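You operate a simulated robot arm through the tools that you are given. There is no shell and no other tool.

Carry out the task below with a simulated robot arm. There is one attempt and no reset: what you move stays moved.

Task
Switch the small plate off, let it cool and scour its disc clean.
Fine: the yellow beaker goes on the cork mat, the blue sponge back; scour once HOT is out. Set down upright: yellow beaker. What is to be rubbed or washed off counts as gone when no trace of it is left.

It is judged by the outcome, as a careful person would: the job done as asked, and still so three seconds after it is handed in. It fails if anything else is knocked over, pushed out of place, dropped, spilled or broken.

Robot
A 6-joint arm with a two-finger parallel gripper, fixed in place. Base frame: the origin is on the floor under the middle of its stand, x ahead of it, y to its left, z up; the work surface is at about z = 0.9. Readings come in m, degrees, newtons and seconds.
With the tool pointing down near the work surface it reaches from about 0.24 to 0.66 m from the base axis. Its first joint turns from -66.0 to 66.0 degrees. Payload 2.9 kg.
Tool frame: the origin (TCP) lies between the finger pads and is the grasp point; the fingertips stand 0.03 m ahead of it; z points along the fingers, y is the line along which they close. The gripper opens to 0.11 m. The fingers are 0.02 m wide and 0.01 m thick; the gripper's body (0.048 by 0.112 m) begins 0.055 m behind the TCP.
Orientation is that of the tool frame in the base frame, as [roll, pitch, yaw] about the fixed x, y, z axes, in that order (R = Rz(yaw) Ry(pitch) Rx(roll)). With the fingers straight down and closing along the base's y, the tool's x points along the base's -x, its y along +y and its z along -z.

Tools
- The arm moves only by the tool servo_tool. Its argument "increments" is a list of rows, each an object (a shift or turn left out is 0, a gripper value left out holds the last) with "hand": the closure, from 0 (fully open) to 1 (shut); "travel": the shift along the base's x, y, z in m, a list of three; "rot": the turn, a rotation vector about the base's x, y, z in degrees, a list of three. In form: [{"hand": hand, "travel": [dx, dy, dz], "rot": [rx, ry, rz]}, ...]. A call has 1 to 20 rows; each row shifts and turns the commanded pose from where the row before left it. Rows are played at 5 a second. More than 0.05 m and 8.6 degrees between two rows, or a gripper value outside its range, and nothing of the call is played. A pose out of reach is approached as far as the arm can. The call stops where the force on the tool passes 40 N (or 10 N more than at its start, if that is more) or the arm is blocked; 0.2 s more then pass. The fingers move at their own pace (about 0.108 m/s each) and stop on an object; they squeeze with about 35 N. The grip force told is the motor's: it shows also when the fingers shut on nothing. Time passes only in rows, and 0.2 s behind the last, so rows that do not move let the fingers close. The reply holds the time, the measured pose of the TCP, the force on the tool along the base axes, the opening and the grip force, in the units named above and with some noise, with the torque about the TCP (base axes, N m) and any sound that the robot's microphone picked up, and new pictures: "show" is both (left out), scene, wrist or none.
- Cameras (640 x 400 px; columns grow to the right, rows downward): "scene" is fixed at [0.067, 0.4215, 1.3943]; the picture's right is [-0.86, -0.50, 0.00], its down [-0.24, 0.41, -0.88] and it looks along [0.44, -0.76, -0.47] (base axes); focal length 240 px, centre (320, 200). "wrist" rides on the gripper at [0.072, 0.017, -0.103] in the tool frame; the picture's right is [-0.23, 0.97, 0.00], its down [-0.76, -0.18, -0.62] and it looks along [-0.61, -0.14, 0.78] (tool axes); focal length 222 px, centre (320, 200). There is no depth. A picture from a camera that has moved, and an enlarged one, comes with that camera's place and axes in the base frame and with its lens.
- zoom(camera, box): a new picture of the part [left, top, right, bottom] of that camera's present view, enlarged. It takes no simulated time.
- sign_off(): hands the job in; it is judged then, once.

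Places have to be worked out from the pictures, the camera data and where the tool is seen. Open the gripper and draw the arm clear of the work before you hand the job in, unless the task says otherwise.

The tools are called by a JSON object that holds its "op" and its "data". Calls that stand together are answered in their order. servo_tool: Moves the arm, as the interface text tells. Its arguments: {"type":"object","properties":{"increments":{"type":"array","items":{"type":"object","properties":{"hand":{"type":"number"},"travel":{"type":"array","items":{"type":"number"}},"rot":{"type":"array","items":{"type":"number"}}}}},"show":{"type":"string","enum":["both","scene","wrist","none"]}},"required":["increments"]} The other tools are called the same way: zoom (camera, box) takes an enlarged picture of a part of a camera's view; sign_off () hands the job in.

At the start:

```text
t: 0.0
eef_pos: [0.4235, -0.0761, 1.2258]
ee_rot: [180.0, 0.0, 180.0]
contact_force: [0.1, -0.4, -0.3]
ft_torque: [0.01, 0.0, -0.01]
gripper_width: 0.11
gripper_force: 0.1
```

scene: 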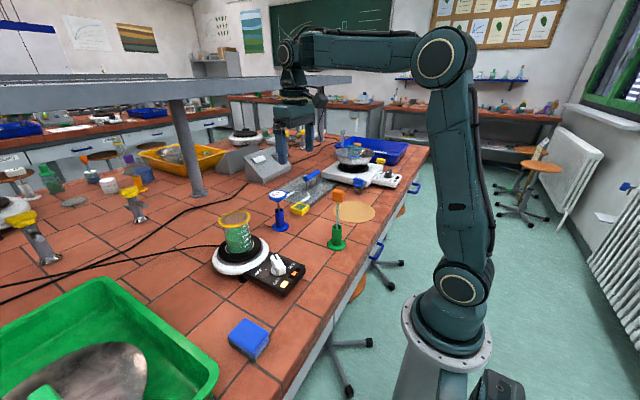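
wrist: 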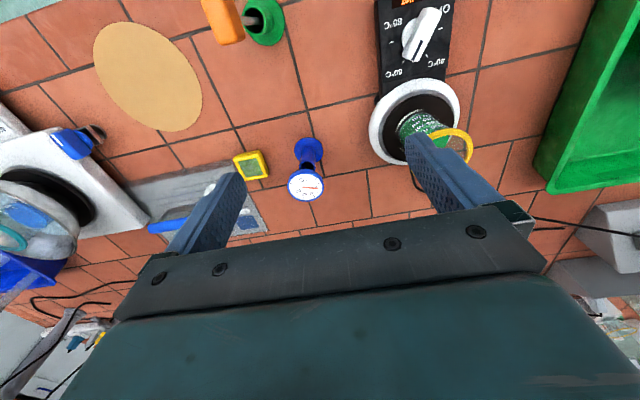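

I'll start by looking closely at the small plate with its beaker, the knob, the sponge and the cork mat.

{"op": "zoom", "data": {"camera": "scene", "box": [190, 180, 350, 300]}}

{"op": "zoom", "data": {"camera": "scene", "box": [200, 280, 330, 370]}}

{"op": "zoom", "data": {"camera": "wrist", "box": [340, 0, 500, 190]}}

{"op": "zoom", "data": {"camera": "scene", "box": [260, 120, 440, 250]}}

```text
3.33 times, centred on (270, 240) of scene
camera zoom: at [0.067, 0.4215, 1.3943], right [-0.86, -0.5, 0.0], down [-0.24, 0.41, -0.88], along [0.44, -0.76, -0.47], focal length 802 px, centre (487, 67)
```

zoom: 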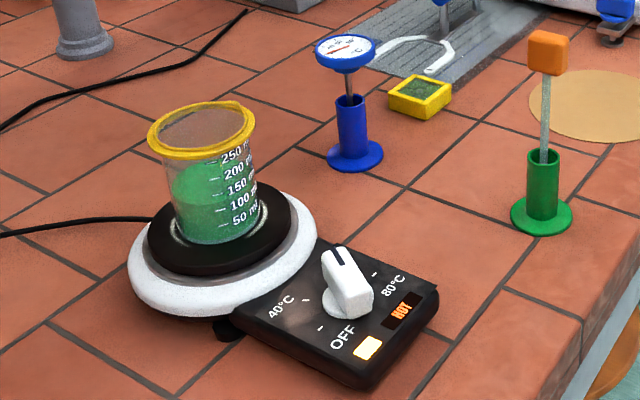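

```text
4.44 times, centred on (265, 325) of scene
camera zoom: at [0.067, 0.4215, 1.3943], right [-0.86, -0.5, 0.0], down [-0.24, 0.41, -0.88], along [0.44, -0.76, -0.47], focal length 1069 px, centre (564, -356)
```

zoom: 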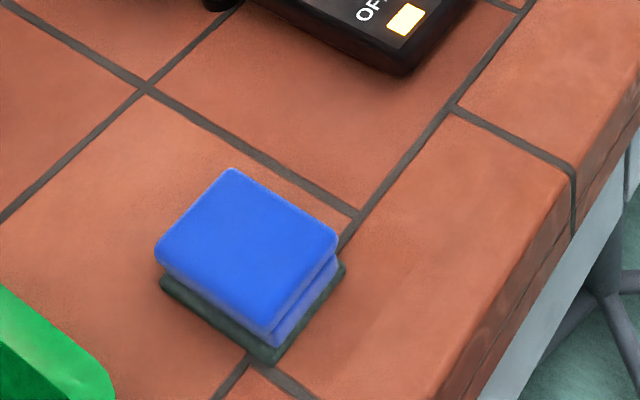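

```text
2.11 times, centred on (420, 95) of wrist
camera zoom: at [0.3491, -0.0586, 1.3277], right [0.23, 0.97, 0.0], down [0.76, -0.18, 0.62], along [0.61, -0.14, -0.78], focal length 468 px, centre (110, 421)
```

zoom: 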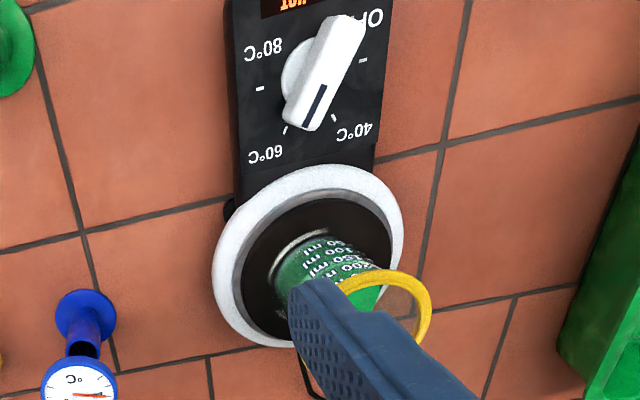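

```text
3.08 times, centred on (350, 185) of scene
camera zoom: at [0.067, 0.4215, 1.3943], right [-0.86, -0.5, 0.0], down [-0.24, 0.41, -0.88], along [0.44, -0.76, -0.47], focal length 740 px, centre (228, 246)
```

zoom: 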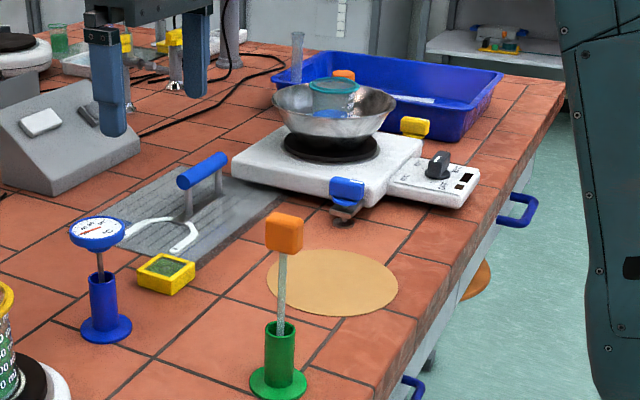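

The small plate is the one with the white ring at about (0.535, 0.07). Its knob is near (0.395, 0.073), the cork mat near (0.355, -0.357) and the blue sponge near (0.335, 0.24). HOT is lit. I'll move above the knob to look at its pointer and scale.

{"op": "servo_tool", "data": {"increments": [{"hand": 0, "travel": [-0.006, 0.03, -0.01]}, {"travel": [-0.006, 0.03, -0.02]}, {"travel": [-0.006, 0.03, -0.025]}, {"travel": [-0.006, 0.03, -0.025]}, {"travel": [-0.0045, 0.029, -0.026]}, {}], "show": "both"}}

```text
t: 1.4
eef_pos: [0.3984, 0.0712, 1.1207]
ee_rot: [180.0, 0.0, -180.0]
contact_force: [-0.2, 0.5, -0.5]
ft_torque: [0.01, 0.02, 0.02]
gripper_width: 0.1099
gripper_force: 0.1
camera wrist: at [0.3223, 0.0895, 1.2225], right [0.23, 0.97, 0.0], down [0.76, -0.18, 0.62], along [0.61, -0.14, -0.78], focal length 222 px, centre (320, 200)
```

scene: 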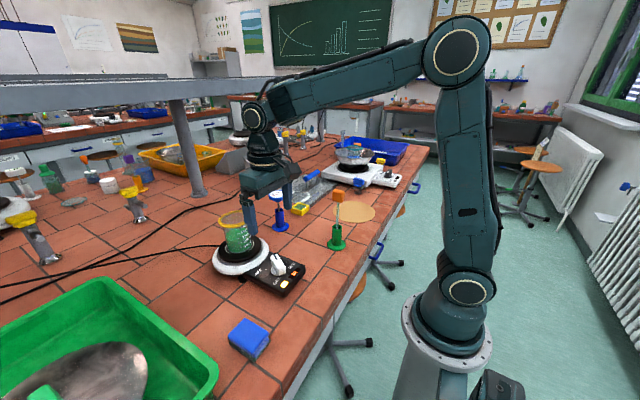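
wrist: 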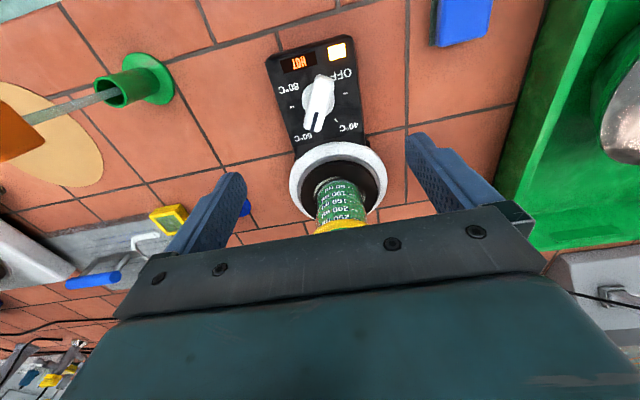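

The gripper is above the knob. I'll zoom in to read the scale.

{"op": "zoom", "data": {"camera": "wrist", "box": [250, 25, 390, 150]}}

{"op": "zoom", "data": {"camera": "scene", "box": [230, 240, 320, 300]}}

```text
3.20 times, centred on (320, 88) of wrist
camera zoom: at [0.3223, 0.0895, 1.2225], right [0.23, 0.97, 0.0], down [0.76, -0.18, 0.62], along [0.61, -0.14, -0.78], focal length 711 px, centre (320, 560)
```

zoom: 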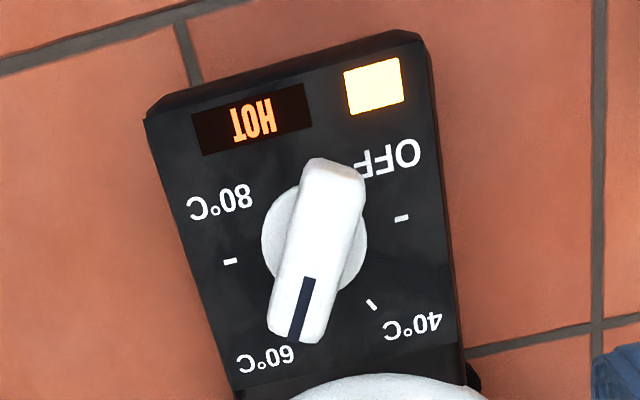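

```text
6.67 times, centred on (275, 270) of scene
camera zoom: at [0.067, 0.4216, 1.3943], right [-0.86, -0.5, 0.0], down [-0.24, 0.41, -0.88], along [0.44, -0.76, -0.47], focal length 1603 px, centre (620, -267)
```

zoom: 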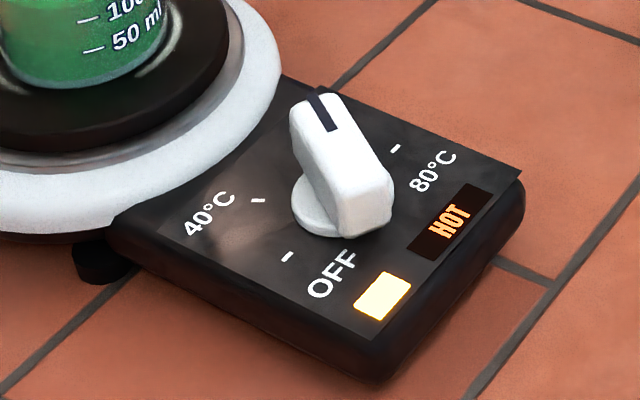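

The scale runs clockwise: OFF points to +y, then 40, 60 and 80 at 60° spacing. The pointer is on 60, at -30°, and the panel top is at z ≈ 0.935 with the knob top at about 0.965. I'll turn the tool by -30° to line up with the bar and come partway down.

{"op": "servo_tool", "data": {"increments": [{"travel": [0, 0, -0.02], "rot": [0, 0, -7.5]}, {"travel": [0, 0, -0.02], "rot": [0, 0, -7.5]}, {"travel": [0, -0.0005, -0.02], "rot": [0, 0, -7.5]}, {"travel": [0, -0.0005, -0.02], "rot": [0, 0, -7.5]}, {}, {}], "show": "both"}}

{"op": "zoom", "data": {"camera": "wrist", "box": [220, 20, 420, 200]}}

```text
t: 2.8
eef_pos: [0.3936, 0.0706, 1.0384]
ee_rot: [180.0, 0.0, 149.9]
contact_force: [-0.6, -1.2, -0.5]
ft_torque: [-0.01, -0.02, -0.02]
gripper_width: 0.1098
gripper_force: 0.1
camera wrist: at [0.3386, 0.1223, 1.141], right [0.68, 0.73, 0.0], down [0.57, -0.54, 0.62], along [0.45, -0.43, -0.78], focal length 222 px, centre (320, 200)
```

scene: 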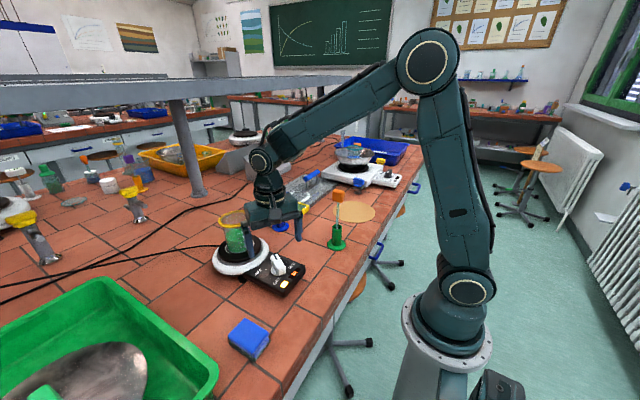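
wrist: 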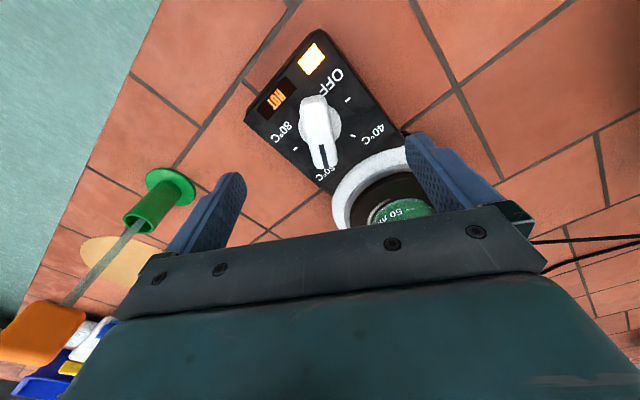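

```text
2.22 times, centred on (320, 110) of wrist
camera zoom: at [0.3386, 0.1223, 1.141], right [0.68, 0.73, 0.0], down [0.57, -0.54, 0.62], along [0.45, -0.43, -0.78], focal length 494 px, centre (320, 400)
```

zoom: 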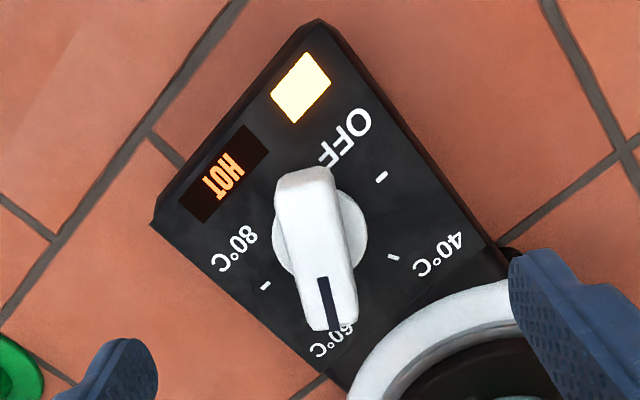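

The fingers are lined up with the bar. I'll come down so the fingertips straddle it, just above the knob's base disc, and close.

{"op": "servo_tool", "data": {"increments": [{"travel": [0.0005, 0, -0.02]}, {"travel": [0.0005, 0, -0.02]}, {"travel": [0, 0, -0.0195]}, {}, {"hand": 1}, {"hand": 1}, {"hand": 1}, {"hand": 1}], "show": "both"}}

{"op": "zoom", "data": {"camera": "wrist", "box": [220, 20, 420, 200]}}

```text
t: 4.6
eef_pos: [0.3931, 0.0711, 0.9812]
ee_rot: [-180.0, -0.1, 149.9]
contact_force: [-5.6, -11.0, 0.6]
ft_torque: [-0.26, -0.1, 0.0]
gripper_width: 0.0219
gripper_force: 45.3
camera wrist: at [0.3377, 0.1229, 1.0826], right [0.69, 0.73, 0.0], down [0.57, -0.54, 0.62], along [0.45, -0.43, -0.78], focal length 222 px, centre (320, 200)
```

scene: 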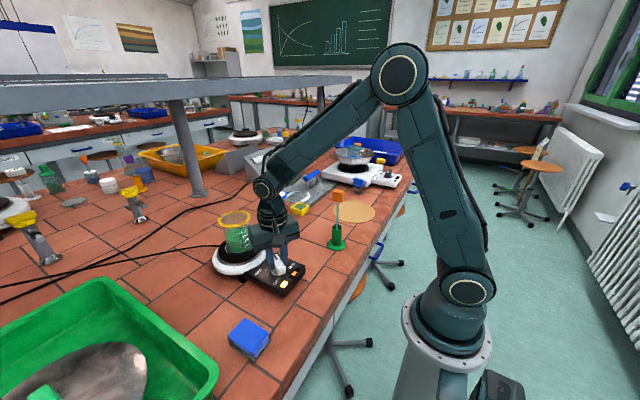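
wrist: 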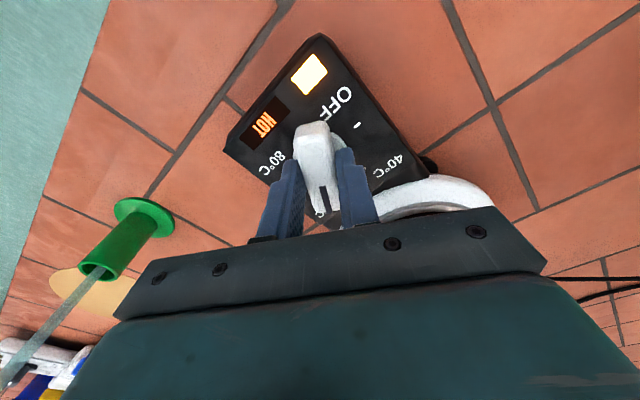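

```text
2.22 times, centred on (320, 110) of wrist
camera zoom: at [0.3377, 0.1229, 1.0826], right [0.69, 0.73, 0.0], down [0.57, -0.54, 0.62], along [0.45, -0.43, -0.78], focal length 494 px, centre (320, 400)
```

zoom: 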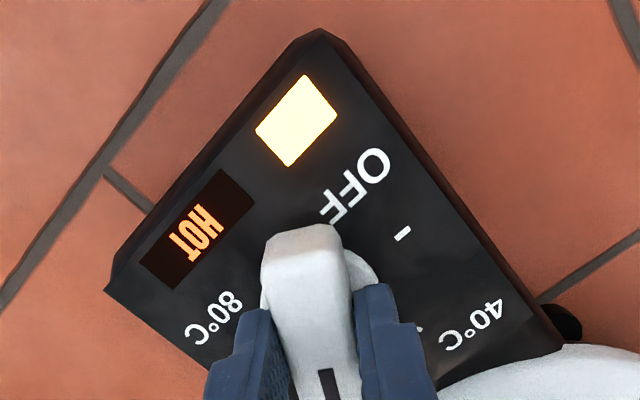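

The knob is gripped at 0.022 m wide, with a small sideways force. I'll ease that off and turn the first half counter-clockwise.

{"op": "servo_tool", "data": {"increments": [{"hand": 1, "travel": [-0.0005, -0.001, 0]}, {"rot": [0, 0, 7.5]}, {"rot": [0, 0, 7.5]}, {"rot": [0, 0, 7.5]}, {"rot": [0, 0, 7.5]}, {"rot": [0, 0, 7.5]}, {"rot": [0, 0, 7.5]}, {"rot": [0, 0, 7.5]}, {"rot": [0, 0, 7.5]}, {}], "show": "both"}}

{"op": "zoom", "data": {"camera": "wrist", "box": [220, 20, 420, 200]}}

```text
t: 6.8
eef_pos: [0.3939, 0.0688, 0.9811]
ee_rot: [-179.9, -0.3, -150.1]
contact_force: [-14.0, -26.5, 2.7]
ft_torque: [-0.24, 0.44, -0.02]
gripper_width: 0.0221
gripper_force: 44.9
camera wrist: at [0.3209, 0.0488, 1.0829], right [-0.29, 0.96, 0.0], down [0.75, 0.23, 0.62], along [0.59, 0.18, -0.79], focal length 222 px, centre (320, 200)
```

scene: 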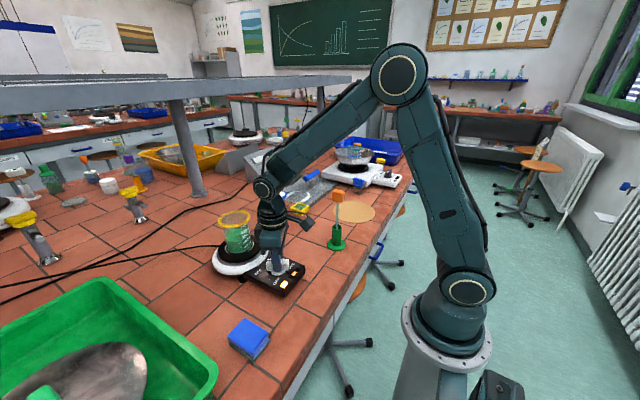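
wrist: 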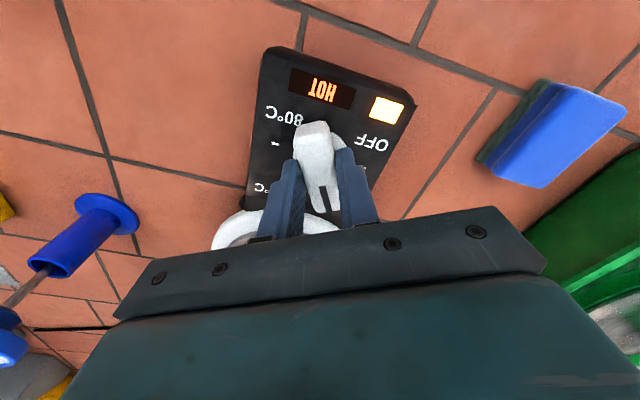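

```text
2.22 times, centred on (320, 110) of wrist
camera zoom: at [0.3209, 0.0488, 1.0829], right [-0.29, 0.96, 0.0], down [0.75, 0.23, 0.62], along [0.59, 0.18, -0.79], focal length 494 px, centre (320, 400)
```

zoom: 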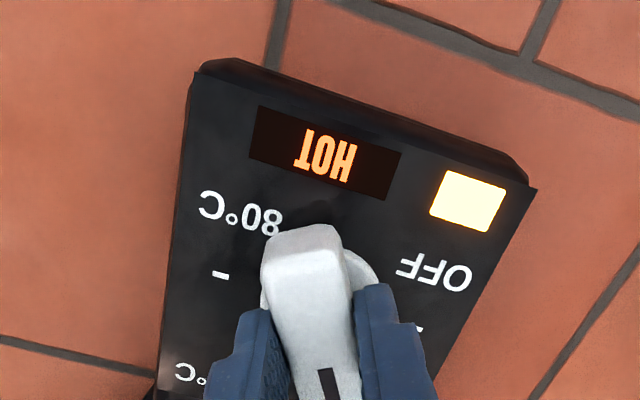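

The bar has turned 60° and now points at 40. A sideways force of about 30 N built up, probably because my centre is about 2 mm off. I'll test a small shift against it before turning further.

{"op": "servo_tool", "data": {"increments": [{"travel": [0.0005, 0.001, 0]}, {}], "show": "none"}}

```text
t: 7.4
eef_pos: [0.3944, 0.0704, 0.9801]
ee_rot: [-179.9, -0.5, -150.3]
contact_force: [-17.3, -31.0, 1.8]
ft_torque: [-0.23, 0.09, -0.06]
gripper_width: 0.0218
gripper_force: 44.6
```

The force rose slightly, so the sign is the other way. I'll shift along the force direction instead.

{"op": "servo_tool", "data": {"increments": [{"travel": [-0.0008, -0.0015, 0]}, {"travel": [-0.0007, -0.0012, 0]}, {}], "show": "none"}}

```text
t: 8.2
eef_pos: [0.3944, 0.0695, 0.98]
ee_rot: [180.0, 0.1, -149.8]
contact_force: [-6.3, -5.6, 3.2]
ft_torque: [-0.91, 1.28, -0.05]
gripper_width: 0.0216
gripper_force: 45.4
```

The force has mostly gone. I'll carry on turning in small steps and watch it.

{"op": "servo_tool", "data": {"increments": [{"travel": [-0.0004, -0.0004, 0]}, {"rot": [0, 0, 7.5]}, {"rot": [0, 0, 7.5]}, {"rot": [0, 0, 7.5]}, {"rot": [0, 0, 7.5]}, {}], "show": "none"}}

```text
t: 9.6
eef_pos: [0.3943, 0.0704, 0.9799]
ee_rot: [-179.9, 0.1, -119.9]
contact_force: [-3.2, 0.7, 2.4]
ft_torque: [0.94, -0.23, 0.02]
gripper_width: 0.0219
gripper_force: 45.1
```

The force is low now, so I'll turn the last 30° to OFF.

{"op": "servo_tool", "data": {"increments": [{"rot": [0, 0, 7.5]}, {"rot": [0, 0, 7.5]}, {"rot": [0, 0, 7.5]}, {"rot": [0, 0, 7.5]}, {}], "show": "both"}}

{"op": "zoom", "data": {"camera": "wrist", "box": [220, 20, 420, 200]}}

{"op": "zoom", "data": {"camera": "scene", "box": [230, 240, 320, 300]}}

```text
t: 10.8
eef_pos: [0.3944, 0.0676, 0.9809]
ee_rot: [-179.8, 0.1, -89.9]
contact_force: [8.8, 3.0, 6.5]
ft_torque: [0.38, 0.14, -0.11]
gripper_width: 0.0217
gripper_force: 44.7
camera wrist: at [0.3763, -0.0031, 1.0824], right [-0.97, 0.23, 0.0], down [0.17, 0.76, 0.62], along [0.14, 0.61, -0.78], focal length 222 px, centre (320, 200)
```

scene: 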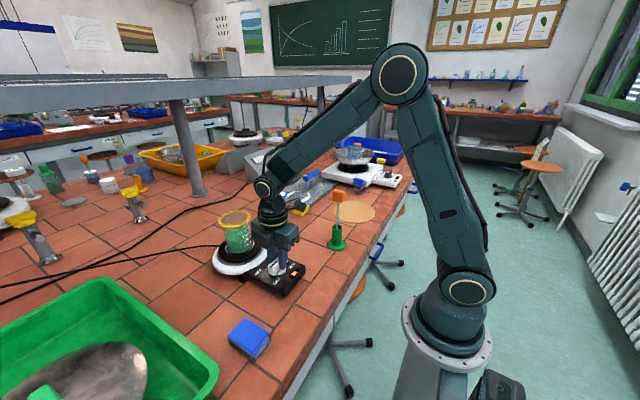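
wrist: 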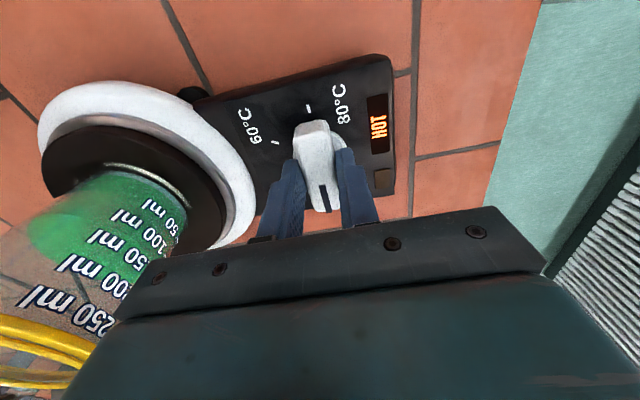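

```text
2.22 times, centred on (320, 110) of wrist
camera zoom: at [0.3763, -0.0031, 1.0824], right [-0.97, 0.23, 0.0], down [0.17, 0.76, 0.62], along [0.14, 0.61, -0.78], focal length 494 px, centre (320, 400)
```

zoom: 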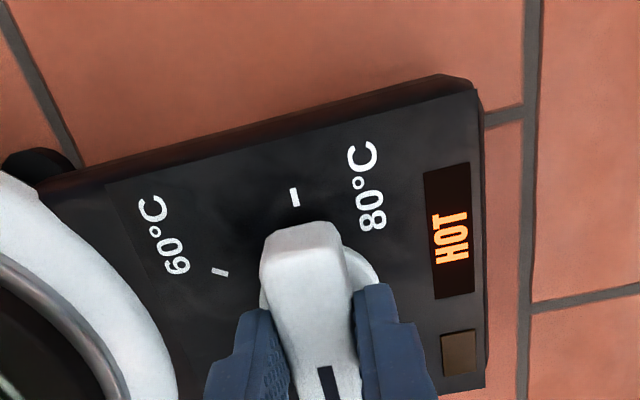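

```text
6.67 times, centred on (275, 270) of scene
camera zoom: at [0.0672, 0.4216, 1.3943], right [-0.86, -0.5, 0.0], down [-0.24, 0.41, -0.88], along [0.44, -0.76, -0.47], focal length 1603 px, centre (620, -267)
```

zoom: 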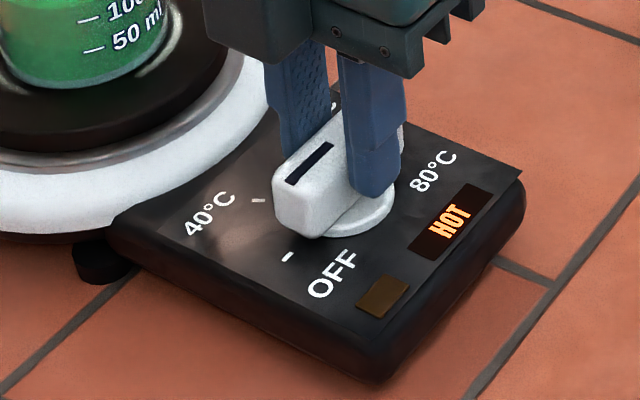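

The yellow lamp is out and the pointer is at OFF; HOT is still lit. I'll open partway, clear of the beaker, and lift straight up.

{"op": "servo_tool", "data": {"increments": [{"hand": 0.6}, {"hand": 0.6}, {"travel": [0, 0, 0.03]}, {"travel": [0, 0, 0.04]}, {"travel": [0, 0, 0.04]}, {"travel": [0, 0, 0.04]}, {"travel": [0, 0, 0.02]}, {}], "show": "both"}}

{"op": "zoom", "data": {"camera": "scene", "box": [190, 190, 320, 300]}}

```text
t: 12.6
eef_pos: [0.3926, 0.0673, 1.1501]
ee_rot: [-180.0, 0.1, -90.0]
contact_force: [1.4, -0.3, 0.1]
ft_torque: [0.0, 0.0, 0.02]
gripper_width: 0.0441
gripper_force: 0.1
camera wrist: at [0.3743, -0.0042, 1.2519], right [-0.97, 0.23, 0.0], down [0.18, 0.76, 0.62], along [0.14, 0.61, -0.78], focal length 222 px, centre (320, 200)
```

scene: 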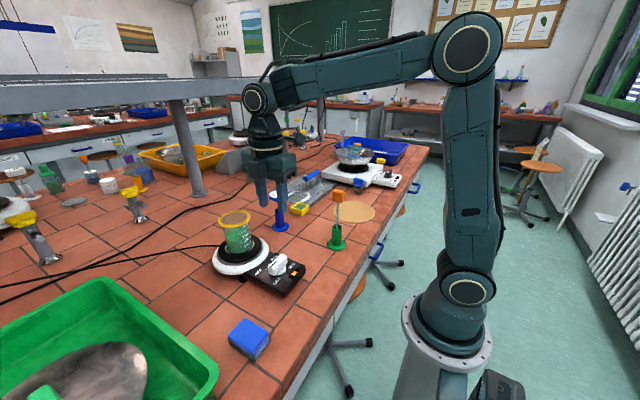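
wrist: 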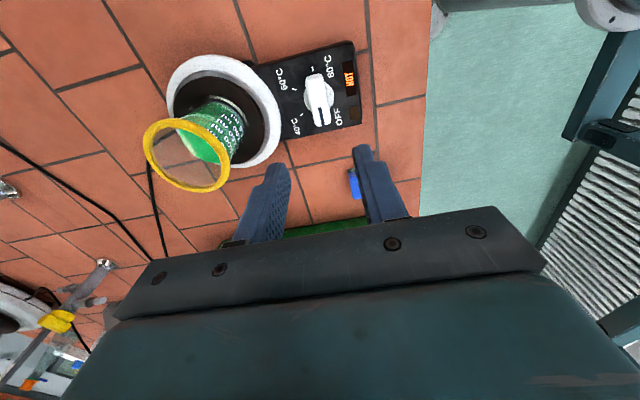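

```text
3.64 times, centred on (255, 245) of scene
camera zoom: at [0.067, 0.4215, 1.3943], right [-0.86, -0.5, 0.0], down [-0.24, 0.41, -0.88], along [0.44, -0.76, -0.47], focal length 874 px, centre (556, 36)
```

zoom: 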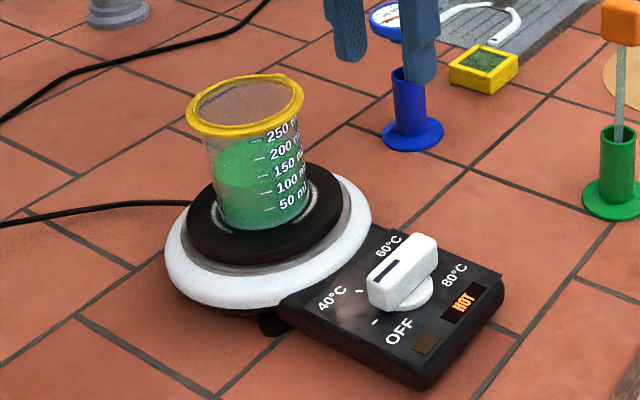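

The small plate is off. I'll unwind the wrist, open, and move over the beaker at a safe height to check its exact position.

{"op": "servo_tool", "data": {"increments": [{"hand": 0, "travel": [0.01, 0, 0], "rot": [0, 0, -7.5]}, {"travel": [0.012, 0, 0], "rot": [0, 0, -7.5]}, {"travel": [0.012, 0, 0], "rot": [0, 0, -7.5]}, {"travel": [0.012, 0, 0], "rot": [0, 0, -7.5]}, {"travel": [0.012, 0, 0], "rot": [0, 0, -7.5]}, {"travel": [0.012, 0, 0], "rot": [0, 0, -7.5]}, {"travel": [0.012, 0, 0], "rot": [0, 0, -7.5]}, {"travel": [0.012, 0, 0], "rot": [0, 0, -7.5]}, {"travel": [0.012, 0, 0], "rot": [0, 0, -7.5]}, {"travel": [0.012, 0, 0], "rot": [0, 0, -7.5]}, {"travel": [0.012, 0, 0], "rot": [0, 0, -7.5]}, {"travel": [0.01, 0, 0], "rot": [0, 0, -7.5]}, {}], "show": "both"}}

{"op": "zoom", "data": {"camera": "wrist", "box": [220, 20, 420, 200]}}

{"op": "zoom", "data": {"camera": "scene", "box": [190, 150, 320, 300]}}

```text
t: 15.4
eef_pos: [0.5324, 0.0688, 1.1491]
ee_rot: [-180.0, 0.1, 179.9]
contact_force: [-0.6, -0.5, -0.4]
ft_torque: [0.0, 0.01, -0.01]
gripper_width: 0.1097
gripper_force: 0.0
camera wrist: at [0.4595, 0.0863, 1.2516], right [0.23, 0.97, 0.0], down [0.76, -0.18, 0.62], along [0.61, -0.14, -0.78], focal length 222 px, centre (320, 200)
```

scene: 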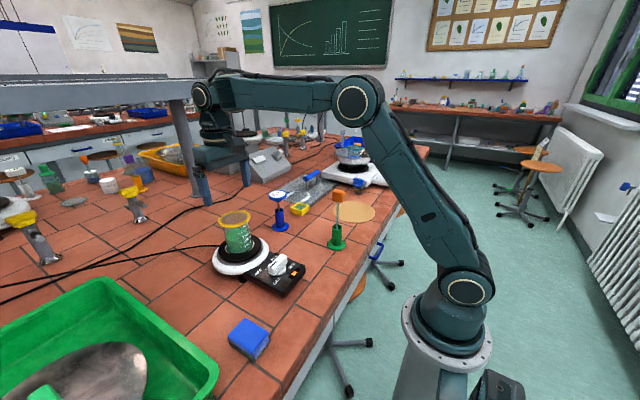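
wrist: 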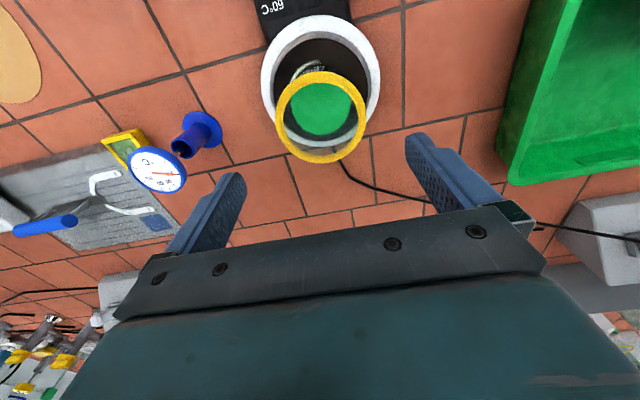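

```text
2.22 times, centred on (320, 110) of wrist
camera zoom: at [0.4595, 0.0863, 1.2516], right [0.23, 0.97, 0.0], down [0.76, -0.18, 0.62], along [0.61, -0.14, -0.78], focal length 494 px, centre (320, 400)
```

zoom: 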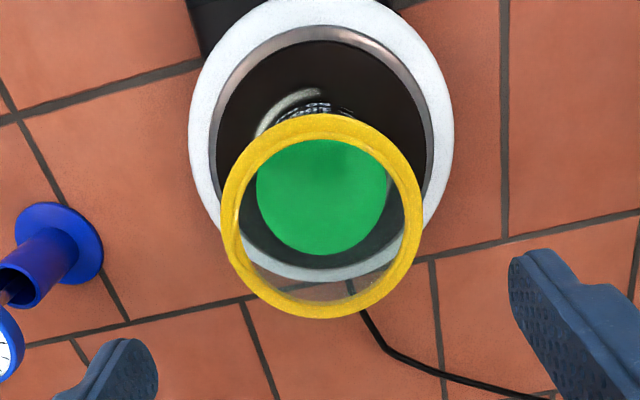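

```text
2.67 times, centred on (255, 225) of scene
camera zoom: at [0.0671, 0.4215, 1.3943], right [-0.86, -0.5, 0.0], down [-0.24, 0.41, -0.88], along [0.44, -0.76, -0.47], focal length 641 px, centre (493, 133)
```

zoom: 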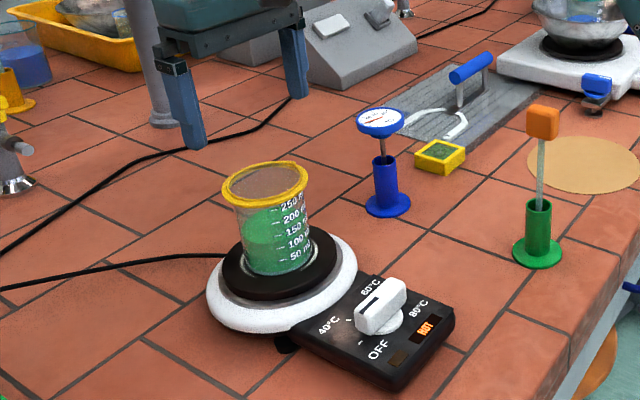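

The beaker's rim is about 0.084 m across, centred near (0.532, 0.07). I'll look at its profile before gripping.

{"op": "zoom", "data": {"camera": "scene", "box": [205, 200, 275, 260]}}

{"op": "zoom", "data": {"camera": "wrist", "box": [150, 100, 300, 260]}}

```text
6.67 times, centred on (240, 230) of scene
camera zoom: at [0.0671, 0.4215, 1.3943], right [-0.86, -0.5, 0.0], down [-0.24, 0.41, -0.88], along [0.44, -0.76, -0.47], focal length 1603 px, centre (853, 0)
```

zoom: 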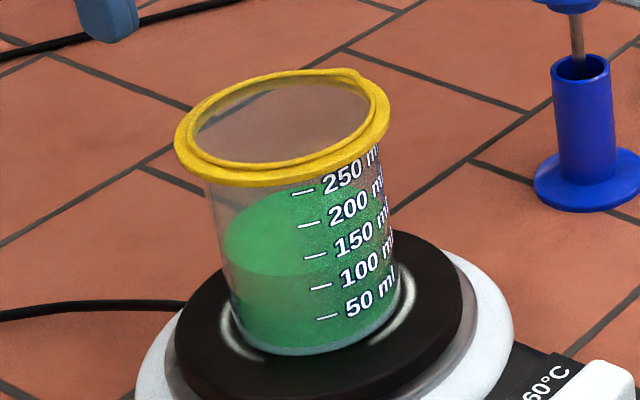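

```text
2.50 times, centred on (225, 180) of wrist
camera zoom: at [0.4595, 0.0863, 1.2516], right [0.23, 0.97, 0.0], down [0.76, -0.18, 0.62], along [0.61, -0.14, -0.78], focal length 555 px, centre (558, 250)
```

zoom: 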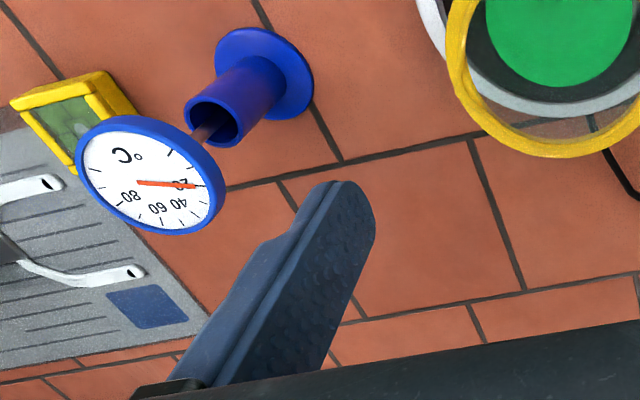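

The beaker has a flanged yellow rim and straight sides. I'll descend with the fingers either side of it, to TCP z ≈ 1.015, and check before closing.

{"op": "servo_tool", "data": {"increments": [{"hand": 0, "travel": [0.0002, 0.0002, -0.035]}, {"travel": [0, 0.0002, -0.035]}, {"travel": [0, 0, -0.035]}, {"travel": [0, 0, -0.029]}, {}, {}], "show": "both"}}

{"op": "zoom", "data": {"camera": "scene", "box": [190, 180, 290, 260]}}

```text
t: 16.8
eef_pos: [0.5344, 0.0695, 1.016]
ee_rot: [-180.0, 0.0, -180.0]
contact_force: [-0.2, -0.5, 0.2]
ft_torque: [0.0, 0.0, 0.02]
gripper_width: 0.1102
gripper_force: 0.0
camera wrist: at [0.4603, 0.0866, 1.1175], right [0.23, 0.97, 0.0], down [0.76, -0.18, 0.62], along [0.61, -0.14, -0.78], focal length 222 px, centre (320, 200)
```

scene: 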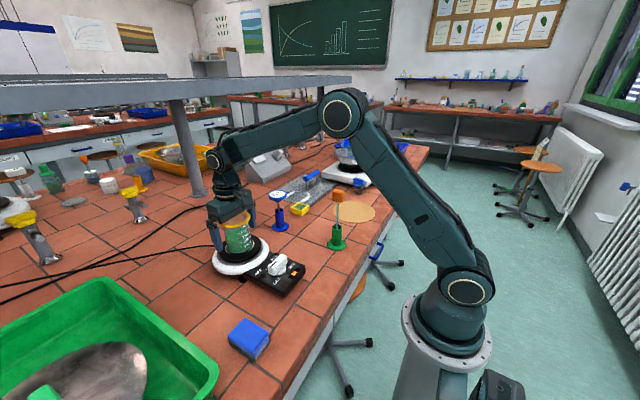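
wrist: 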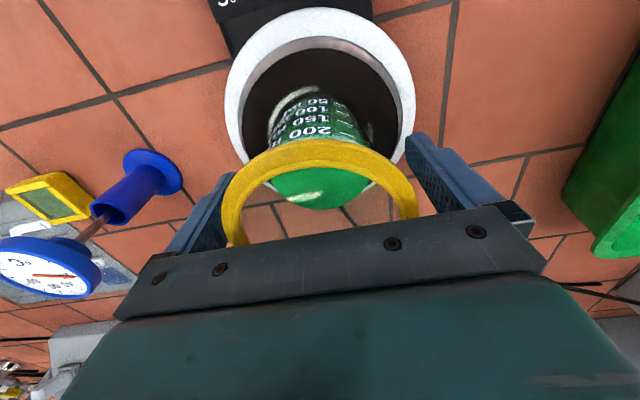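

```text
5.00 times, centred on (240, 220) of scene
camera zoom: at [0.067, 0.4215, 1.3943], right [-0.86, -0.5, 0.0], down [-0.24, 0.41, -0.88], along [0.44, -0.76, -0.47], focal length 1202 px, centre (720, 100)
```

zoom: 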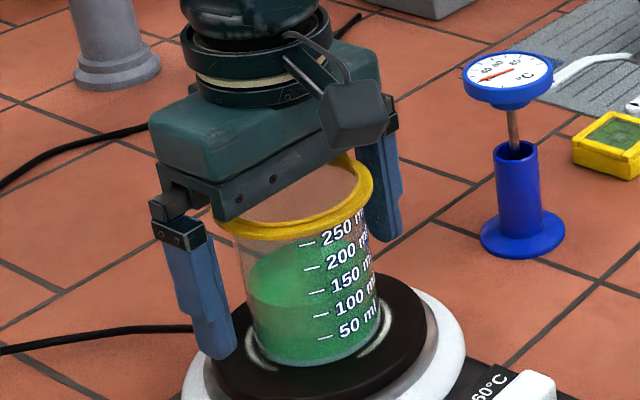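

The fingers straddle the beaker evenly. I'll close on it.

{"op": "servo_tool", "data": {"increments": [{"hand": 1}, {"hand": 1}, {"hand": 1}, {"hand": 1}], "show": "both"}}

{"op": "zoom", "data": {"camera": "scene", "box": [190, 180, 290, 260]}}

```text
t: 17.8
eef_pos: [0.5332, 0.0684, 1.0149]
ee_rot: [-180.0, 0.1, -179.9]
contact_force: [1.6, -0.3, -0.4]
ft_torque: [-0.09, -0.02, 0.07]
gripper_width: 0.0793
gripper_force: 34.9
camera wrist: at [0.4603, 0.0866, 1.1178], right [0.23, 0.97, 0.0], down [0.76, -0.18, 0.62], along [0.61, -0.14, -0.78], focal length 222 px, centre (320, 200)
```

scene: 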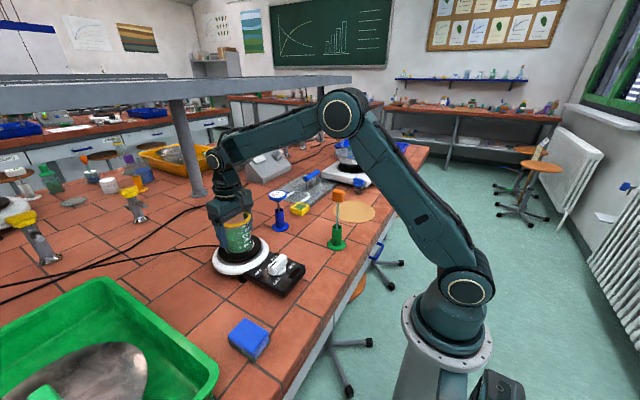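
wrist: 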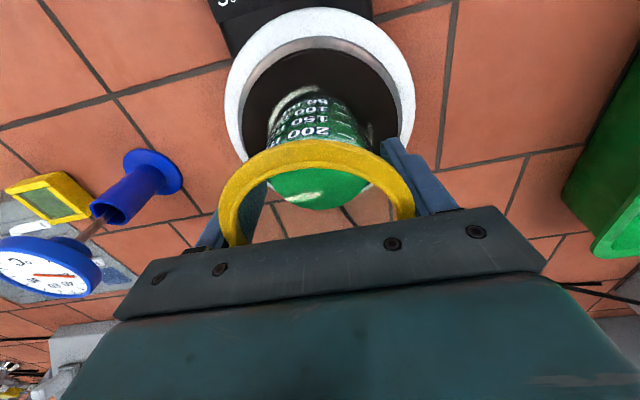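

```text
5.00 times, centred on (240, 220) of scene
camera zoom: at [0.0671, 0.4215, 1.3943], right [-0.86, -0.5, 0.0], down [-0.24, 0.41, -0.88], along [0.44, -0.76, -0.47], focal length 1202 px, centre (720, 100)
```

zoom: 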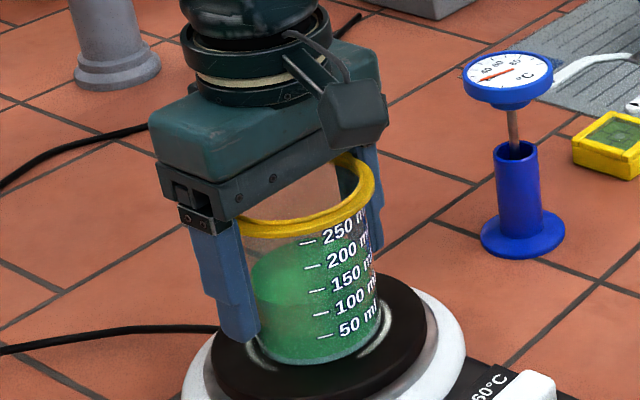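

The grip is solid at 0.079 m wide and 35 N. I'll lift straight up slowly so the liquid stays level.

{"op": "servo_tool", "data": {"increments": [{"hand": 1, "travel": [0, 0, 0.005]}, {"travel": [0, 0, 0.01]}, {"travel": [0, 0, 0.015]}, {"travel": [0, 0, 0.02]}, {"travel": [0, 0, 0.025]}, {"travel": [0, 0, 0.025]}, {"travel": [0, 0, 0.025]}, {"travel": [0, 0, 0.025]}, {"travel": [0, 0, 0.02]}, {"travel": [0, 0, 0.015]}, {"travel": [0, 0, 0.01]}, {}], "show": "both"}}

{"op": "zoom", "data": {"camera": "scene", "box": [170, 100, 330, 300]}}

```text
t: 20.4
eef_pos: [0.5334, 0.0689, 1.2127]
ee_rot: [-180.0, 0.0, 180.0]
contact_force: [0.0, 0.3, -2.4]
ft_torque: [0.01, 0.03, -0.01]
gripper_width: 0.0785
gripper_force: 35.3
camera wrist: at [0.4593, 0.0871, 1.3139], right [0.23, 0.97, 0.0], down [0.76, -0.18, 0.62], along [0.61, -0.14, -0.78], focal length 222 px, centre (320, 200)
```

scene: 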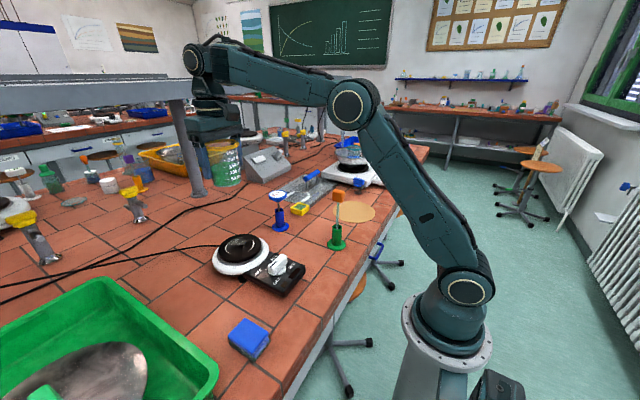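
wrist: 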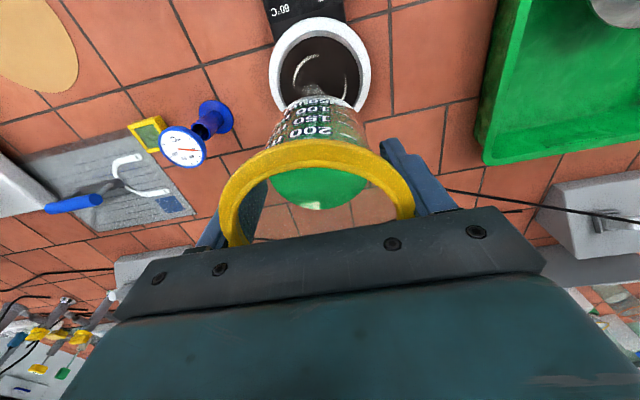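

```text
2.00 times, centred on (250, 200) of scene
camera zoom: at [0.0671, 0.4215, 1.3943], right [-0.86, -0.5, 0.0], down [-0.24, 0.41, -0.88], along [0.44, -0.76, -0.47], focal length 481 px, centre (460, 200)
```

zoom: 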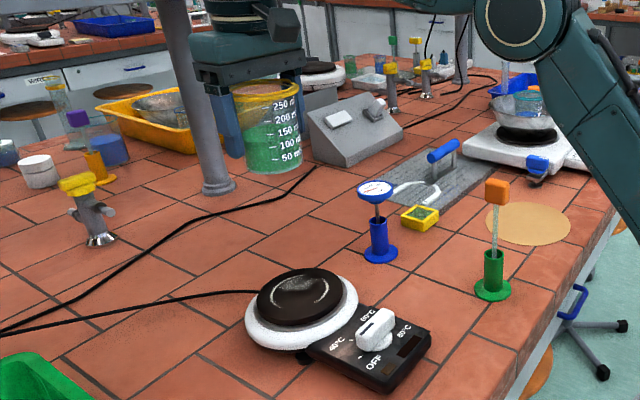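

The beaker is up and level, and the residue on the disc is visible. I'll check the HOT sign and the stain.

{"op": "zoom", "data": {"camera": "scene", "box": [205, 225, 315, 300]}}

{"op": "zoom", "data": {"camera": "wrist", "box": [230, 0, 410, 130]}}

```text
5.33 times, centred on (260, 262) of scene
camera zoom: at [0.0671, 0.4215, 1.3943], right [-0.86, -0.5, 0.0], down [-0.24, 0.41, -0.88], along [0.44, -0.76, -0.47], focal length 1282 px, centre (640, -133)
```

zoom: 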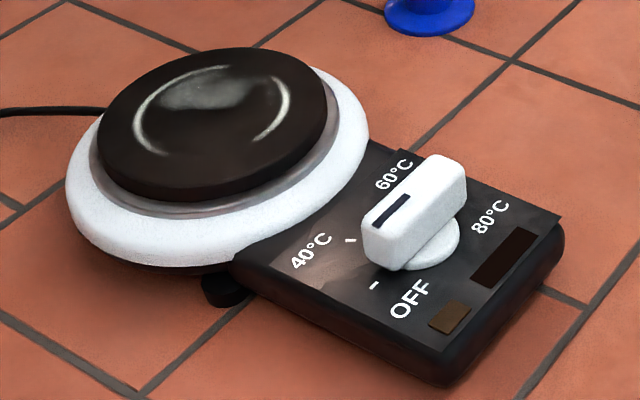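

```text
3.08 times, centred on (320, 65) of wrist
camera zoom: at [0.4593, 0.0871, 1.3139], right [0.23, 0.97, 0.0], down [0.76, -0.18, 0.62], along [0.61, -0.14, -0.78], focal length 684 px, centre (320, 615)
```

zoom: 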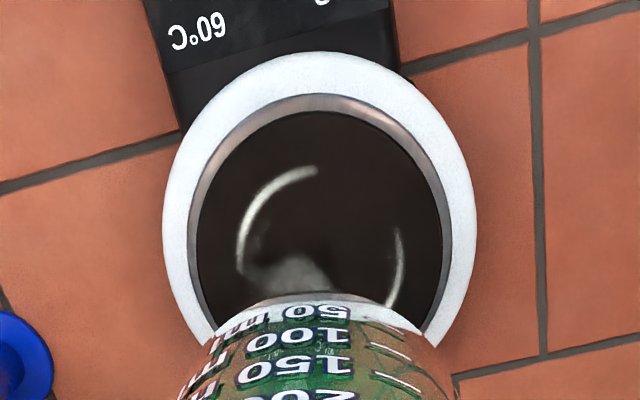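

HOT and the lamp are both dark now; I'll check again before scouring. Next I carry the beaker level and smoothly to above the cork mat.

{"op": "servo_tool", "data": {"increments": [{"hand": 1, "travel": [-0.0027, -0.0064, 0]}, {"travel": [-0.0053, -0.0128, 0]}, {"travel": [-0.0089, -0.0213, 0]}, {"travel": [-0.0115, -0.0277, 0]}, {"travel": [-0.0124, -0.0298, 0]}, {"travel": [-0.0124, -0.0298, 0]}, {"travel": [-0.0124, -0.0298, 0]}, {"travel": [-0.0124, -0.0298, 0]}, {"travel": [-0.0124, -0.0298, 0]}, {"travel": [-0.0124, -0.0298, 0]}, {"travel": [-0.0124, -0.0298, 0]}, {"travel": [-0.0124, -0.0298, 0]}, {"travel": [-0.0124, -0.0298, 0]}, {"travel": [-0.0115, -0.0277, 0]}, {"travel": [-0.0089, -0.0213, 0]}, {"travel": [-0.0071, -0.017, 0]}, {"travel": [-0.0044, -0.0107, 0]}, {"travel": [-0.0027, -0.0064, 0]}, {"travel": [-0.0027, -0.0064, 0]}, {}], "show": "both"}}

{"op": "zoom", "data": {"camera": "scene", "box": [290, 100, 430, 260]}}

```text
t: 24.6
eef_pos: [0.3546, -0.3576, 1.2112]
ee_rot: [-180.0, -0.1, -179.9]
contact_force: [-0.4, 0.4, -2.6]
ft_torque: [-0.01, 0.0, -0.03]
gripper_width: 0.0785
gripper_force: 35.0
camera wrist: at [0.281, -0.3395, 1.3139], right [0.23, 0.97, 0.0], down [0.76, -0.18, 0.62], along [0.61, -0.14, -0.78], focal length 222 px, centre (320, 200)
```

scene: 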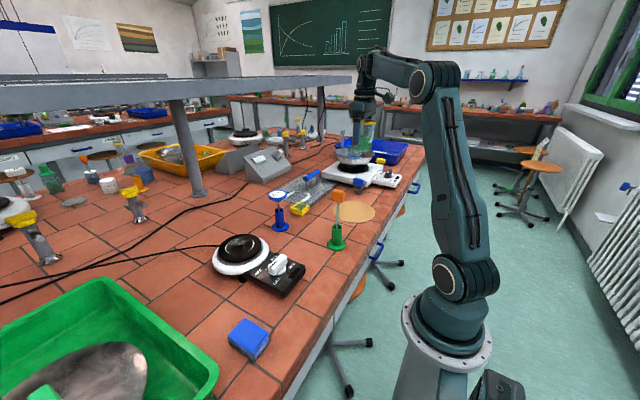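
wrist: 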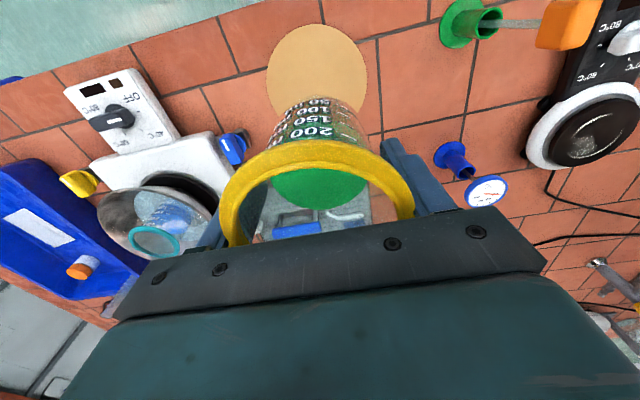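

```text
2.50 times, centred on (360, 180) of scene
camera zoom: at [0.0671, 0.4215, 1.3943], right [-0.86, -0.5, 0.0], down [-0.24, 0.41, -0.88], along [0.44, -0.76, -0.47], focal length 601 px, centre (220, 250)
```

zoom: 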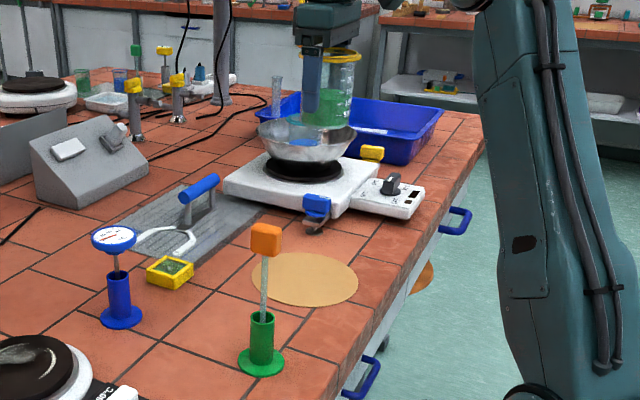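

The cork mat's centre works out at about (0.365, -0.362). I'll correct by (+0.010, -0.005) and lower the beaker to just above the mat.

{"op": "servo_tool", "data": {"increments": [{"hand": 1, "travel": [0.003, -0.002, -0.005]}, {"travel": [0.004, -0.002, -0.015]}, {"travel": [0.003, -0.001, -0.025]}, {"travel": [0, 0, -0.03]}, {"travel": [0, 0, -0.03]}, {"travel": [0, 0, -0.03]}, {"travel": [0, 0, -0.03]}, {"travel": [0, 0, -0.02]}, {"travel": [0, 0, -0.015]}, {"travel": [0, 0, -0.01]}, {"travel": [0, 0, -0.005]}, {}], "show": "both"}}

{"op": "zoom", "data": {"camera": "scene", "box": [310, 150, 400, 240]}}

```text
t: 27.2
eef_pos: [0.3657, -0.3619, 0.9957]
ee_rot: [-180.0, 0.0, 180.0]
contact_force: [0.1, 0.4, -2.6]
ft_torque: [0.01, -0.02, 0.02]
gripper_width: 0.0782
gripper_force: 35.4
camera wrist: at [0.2923, -0.3436, 1.097], right [0.23, 0.97, 0.0], down [0.76, -0.18, 0.62], along [0.61, -0.14, -0.78], focal length 222 px, centre (320, 200)
```

scene: 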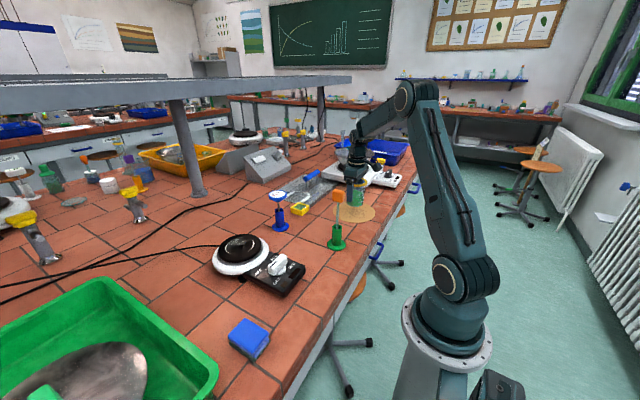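
wrist: 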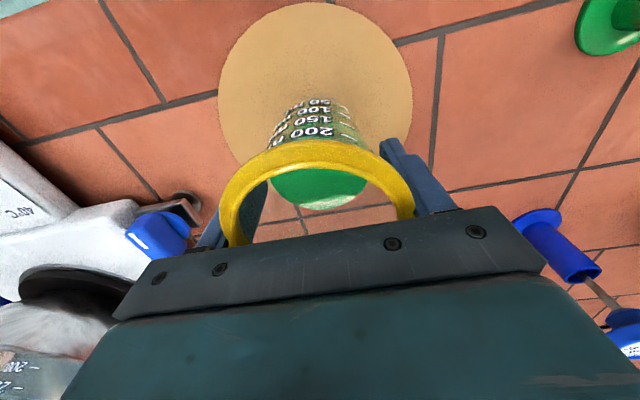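

```text
4.44 times, centred on (355, 195) of scene
camera zoom: at [0.0671, 0.4215, 1.3943], right [-0.86, -0.5, 0.0], down [-0.24, 0.41, -0.88], along [0.44, -0.76, -0.47], focal length 1069 px, centre (164, 222)
```

zoom: 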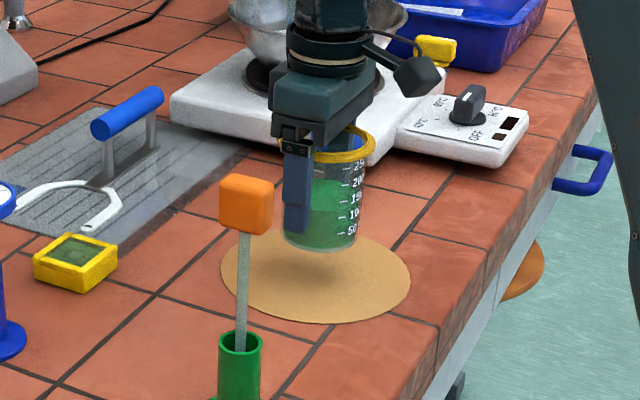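

The beaker hangs upright about 2 cm above the middle of the mat. I'll lower it in fine steps and watch the vertical force for touchdown.

{"op": "servo_tool", "data": {"increments": [{"hand": 1, "travel": [0, -0.002, -0.004]}, {"travel": [0, -0.001, -0.004]}, {"travel": [0, 0, -0.003]}, {}], "show": "none"}}

```text
t: 28.2
eef_pos: [0.3665, -0.3653, 0.9856]
ee_rot: [180.0, 0.0, -179.9]
contact_force: [-0.4, -0.5, -2.6]
ft_torque: [0.01, -0.02, -0.03]
gripper_width: 0.0781
gripper_force: 34.9
```

No contact yet; I'll continue in 2 mm steps.

{"op": "servo_tool", "data": {"increments": [{"hand": 1, "travel": [0, 0, -0.002]}, {"travel": [0, 0, -0.002]}, {"travel": [0, 0, -0.002]}, {}], "show": "scene"}}

{"op": "zoom", "data": {"camera": "scene", "box": [320, 170, 390, 230]}}

```text
t: 29.2
eef_pos: [0.3666, -0.3645, 0.9779]
ee_rot: [180.0, 0.1, 180.0]
contact_force: [0.0, -0.1, -2.5]
ft_torque: [-0.01, 0.0, -0.02]
gripper_width: 0.0781
gripper_force: 34.3
```

scene: 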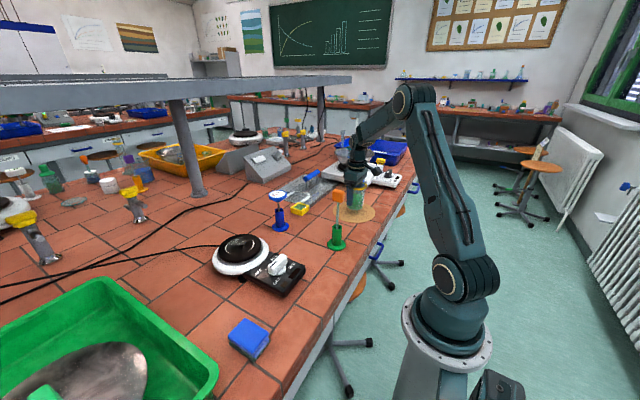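

```text
6.67 times, centred on (355, 200) of scene
camera zoom: at [0.0671, 0.4215, 1.3943], right [-0.86, -0.5, 0.0], down [-0.24, 0.41, -0.88], along [0.44, -0.76, -0.47], focal length 1603 px, centre (87, 200)
```

zoom: 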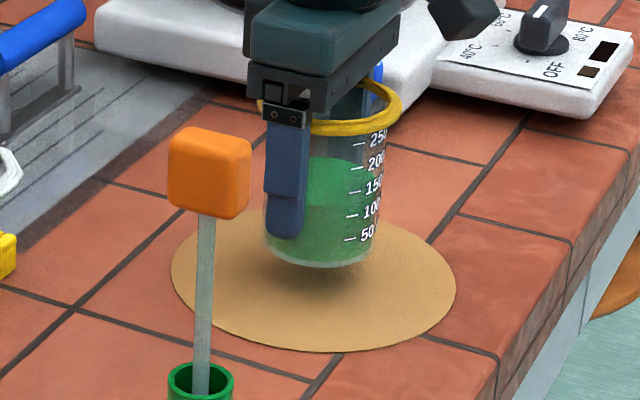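

{"op": "servo_tool", "data": {"increments": [{"hand": 1, "travel": [0, 0, -0.002]}, {"travel": [0, 0, -0.002]}, {}], "show": "none"}}

```text
t: 30.0
eef_pos: [0.3668, -0.3661, 0.9749]
ee_rot: [-180.0, 0.1, 180.0]
contact_force: [0.9, 0.1, -1.8]
ft_torque: [0.01, 0.01, -0.03]
gripper_width: 0.0781
gripper_force: 35.2
```

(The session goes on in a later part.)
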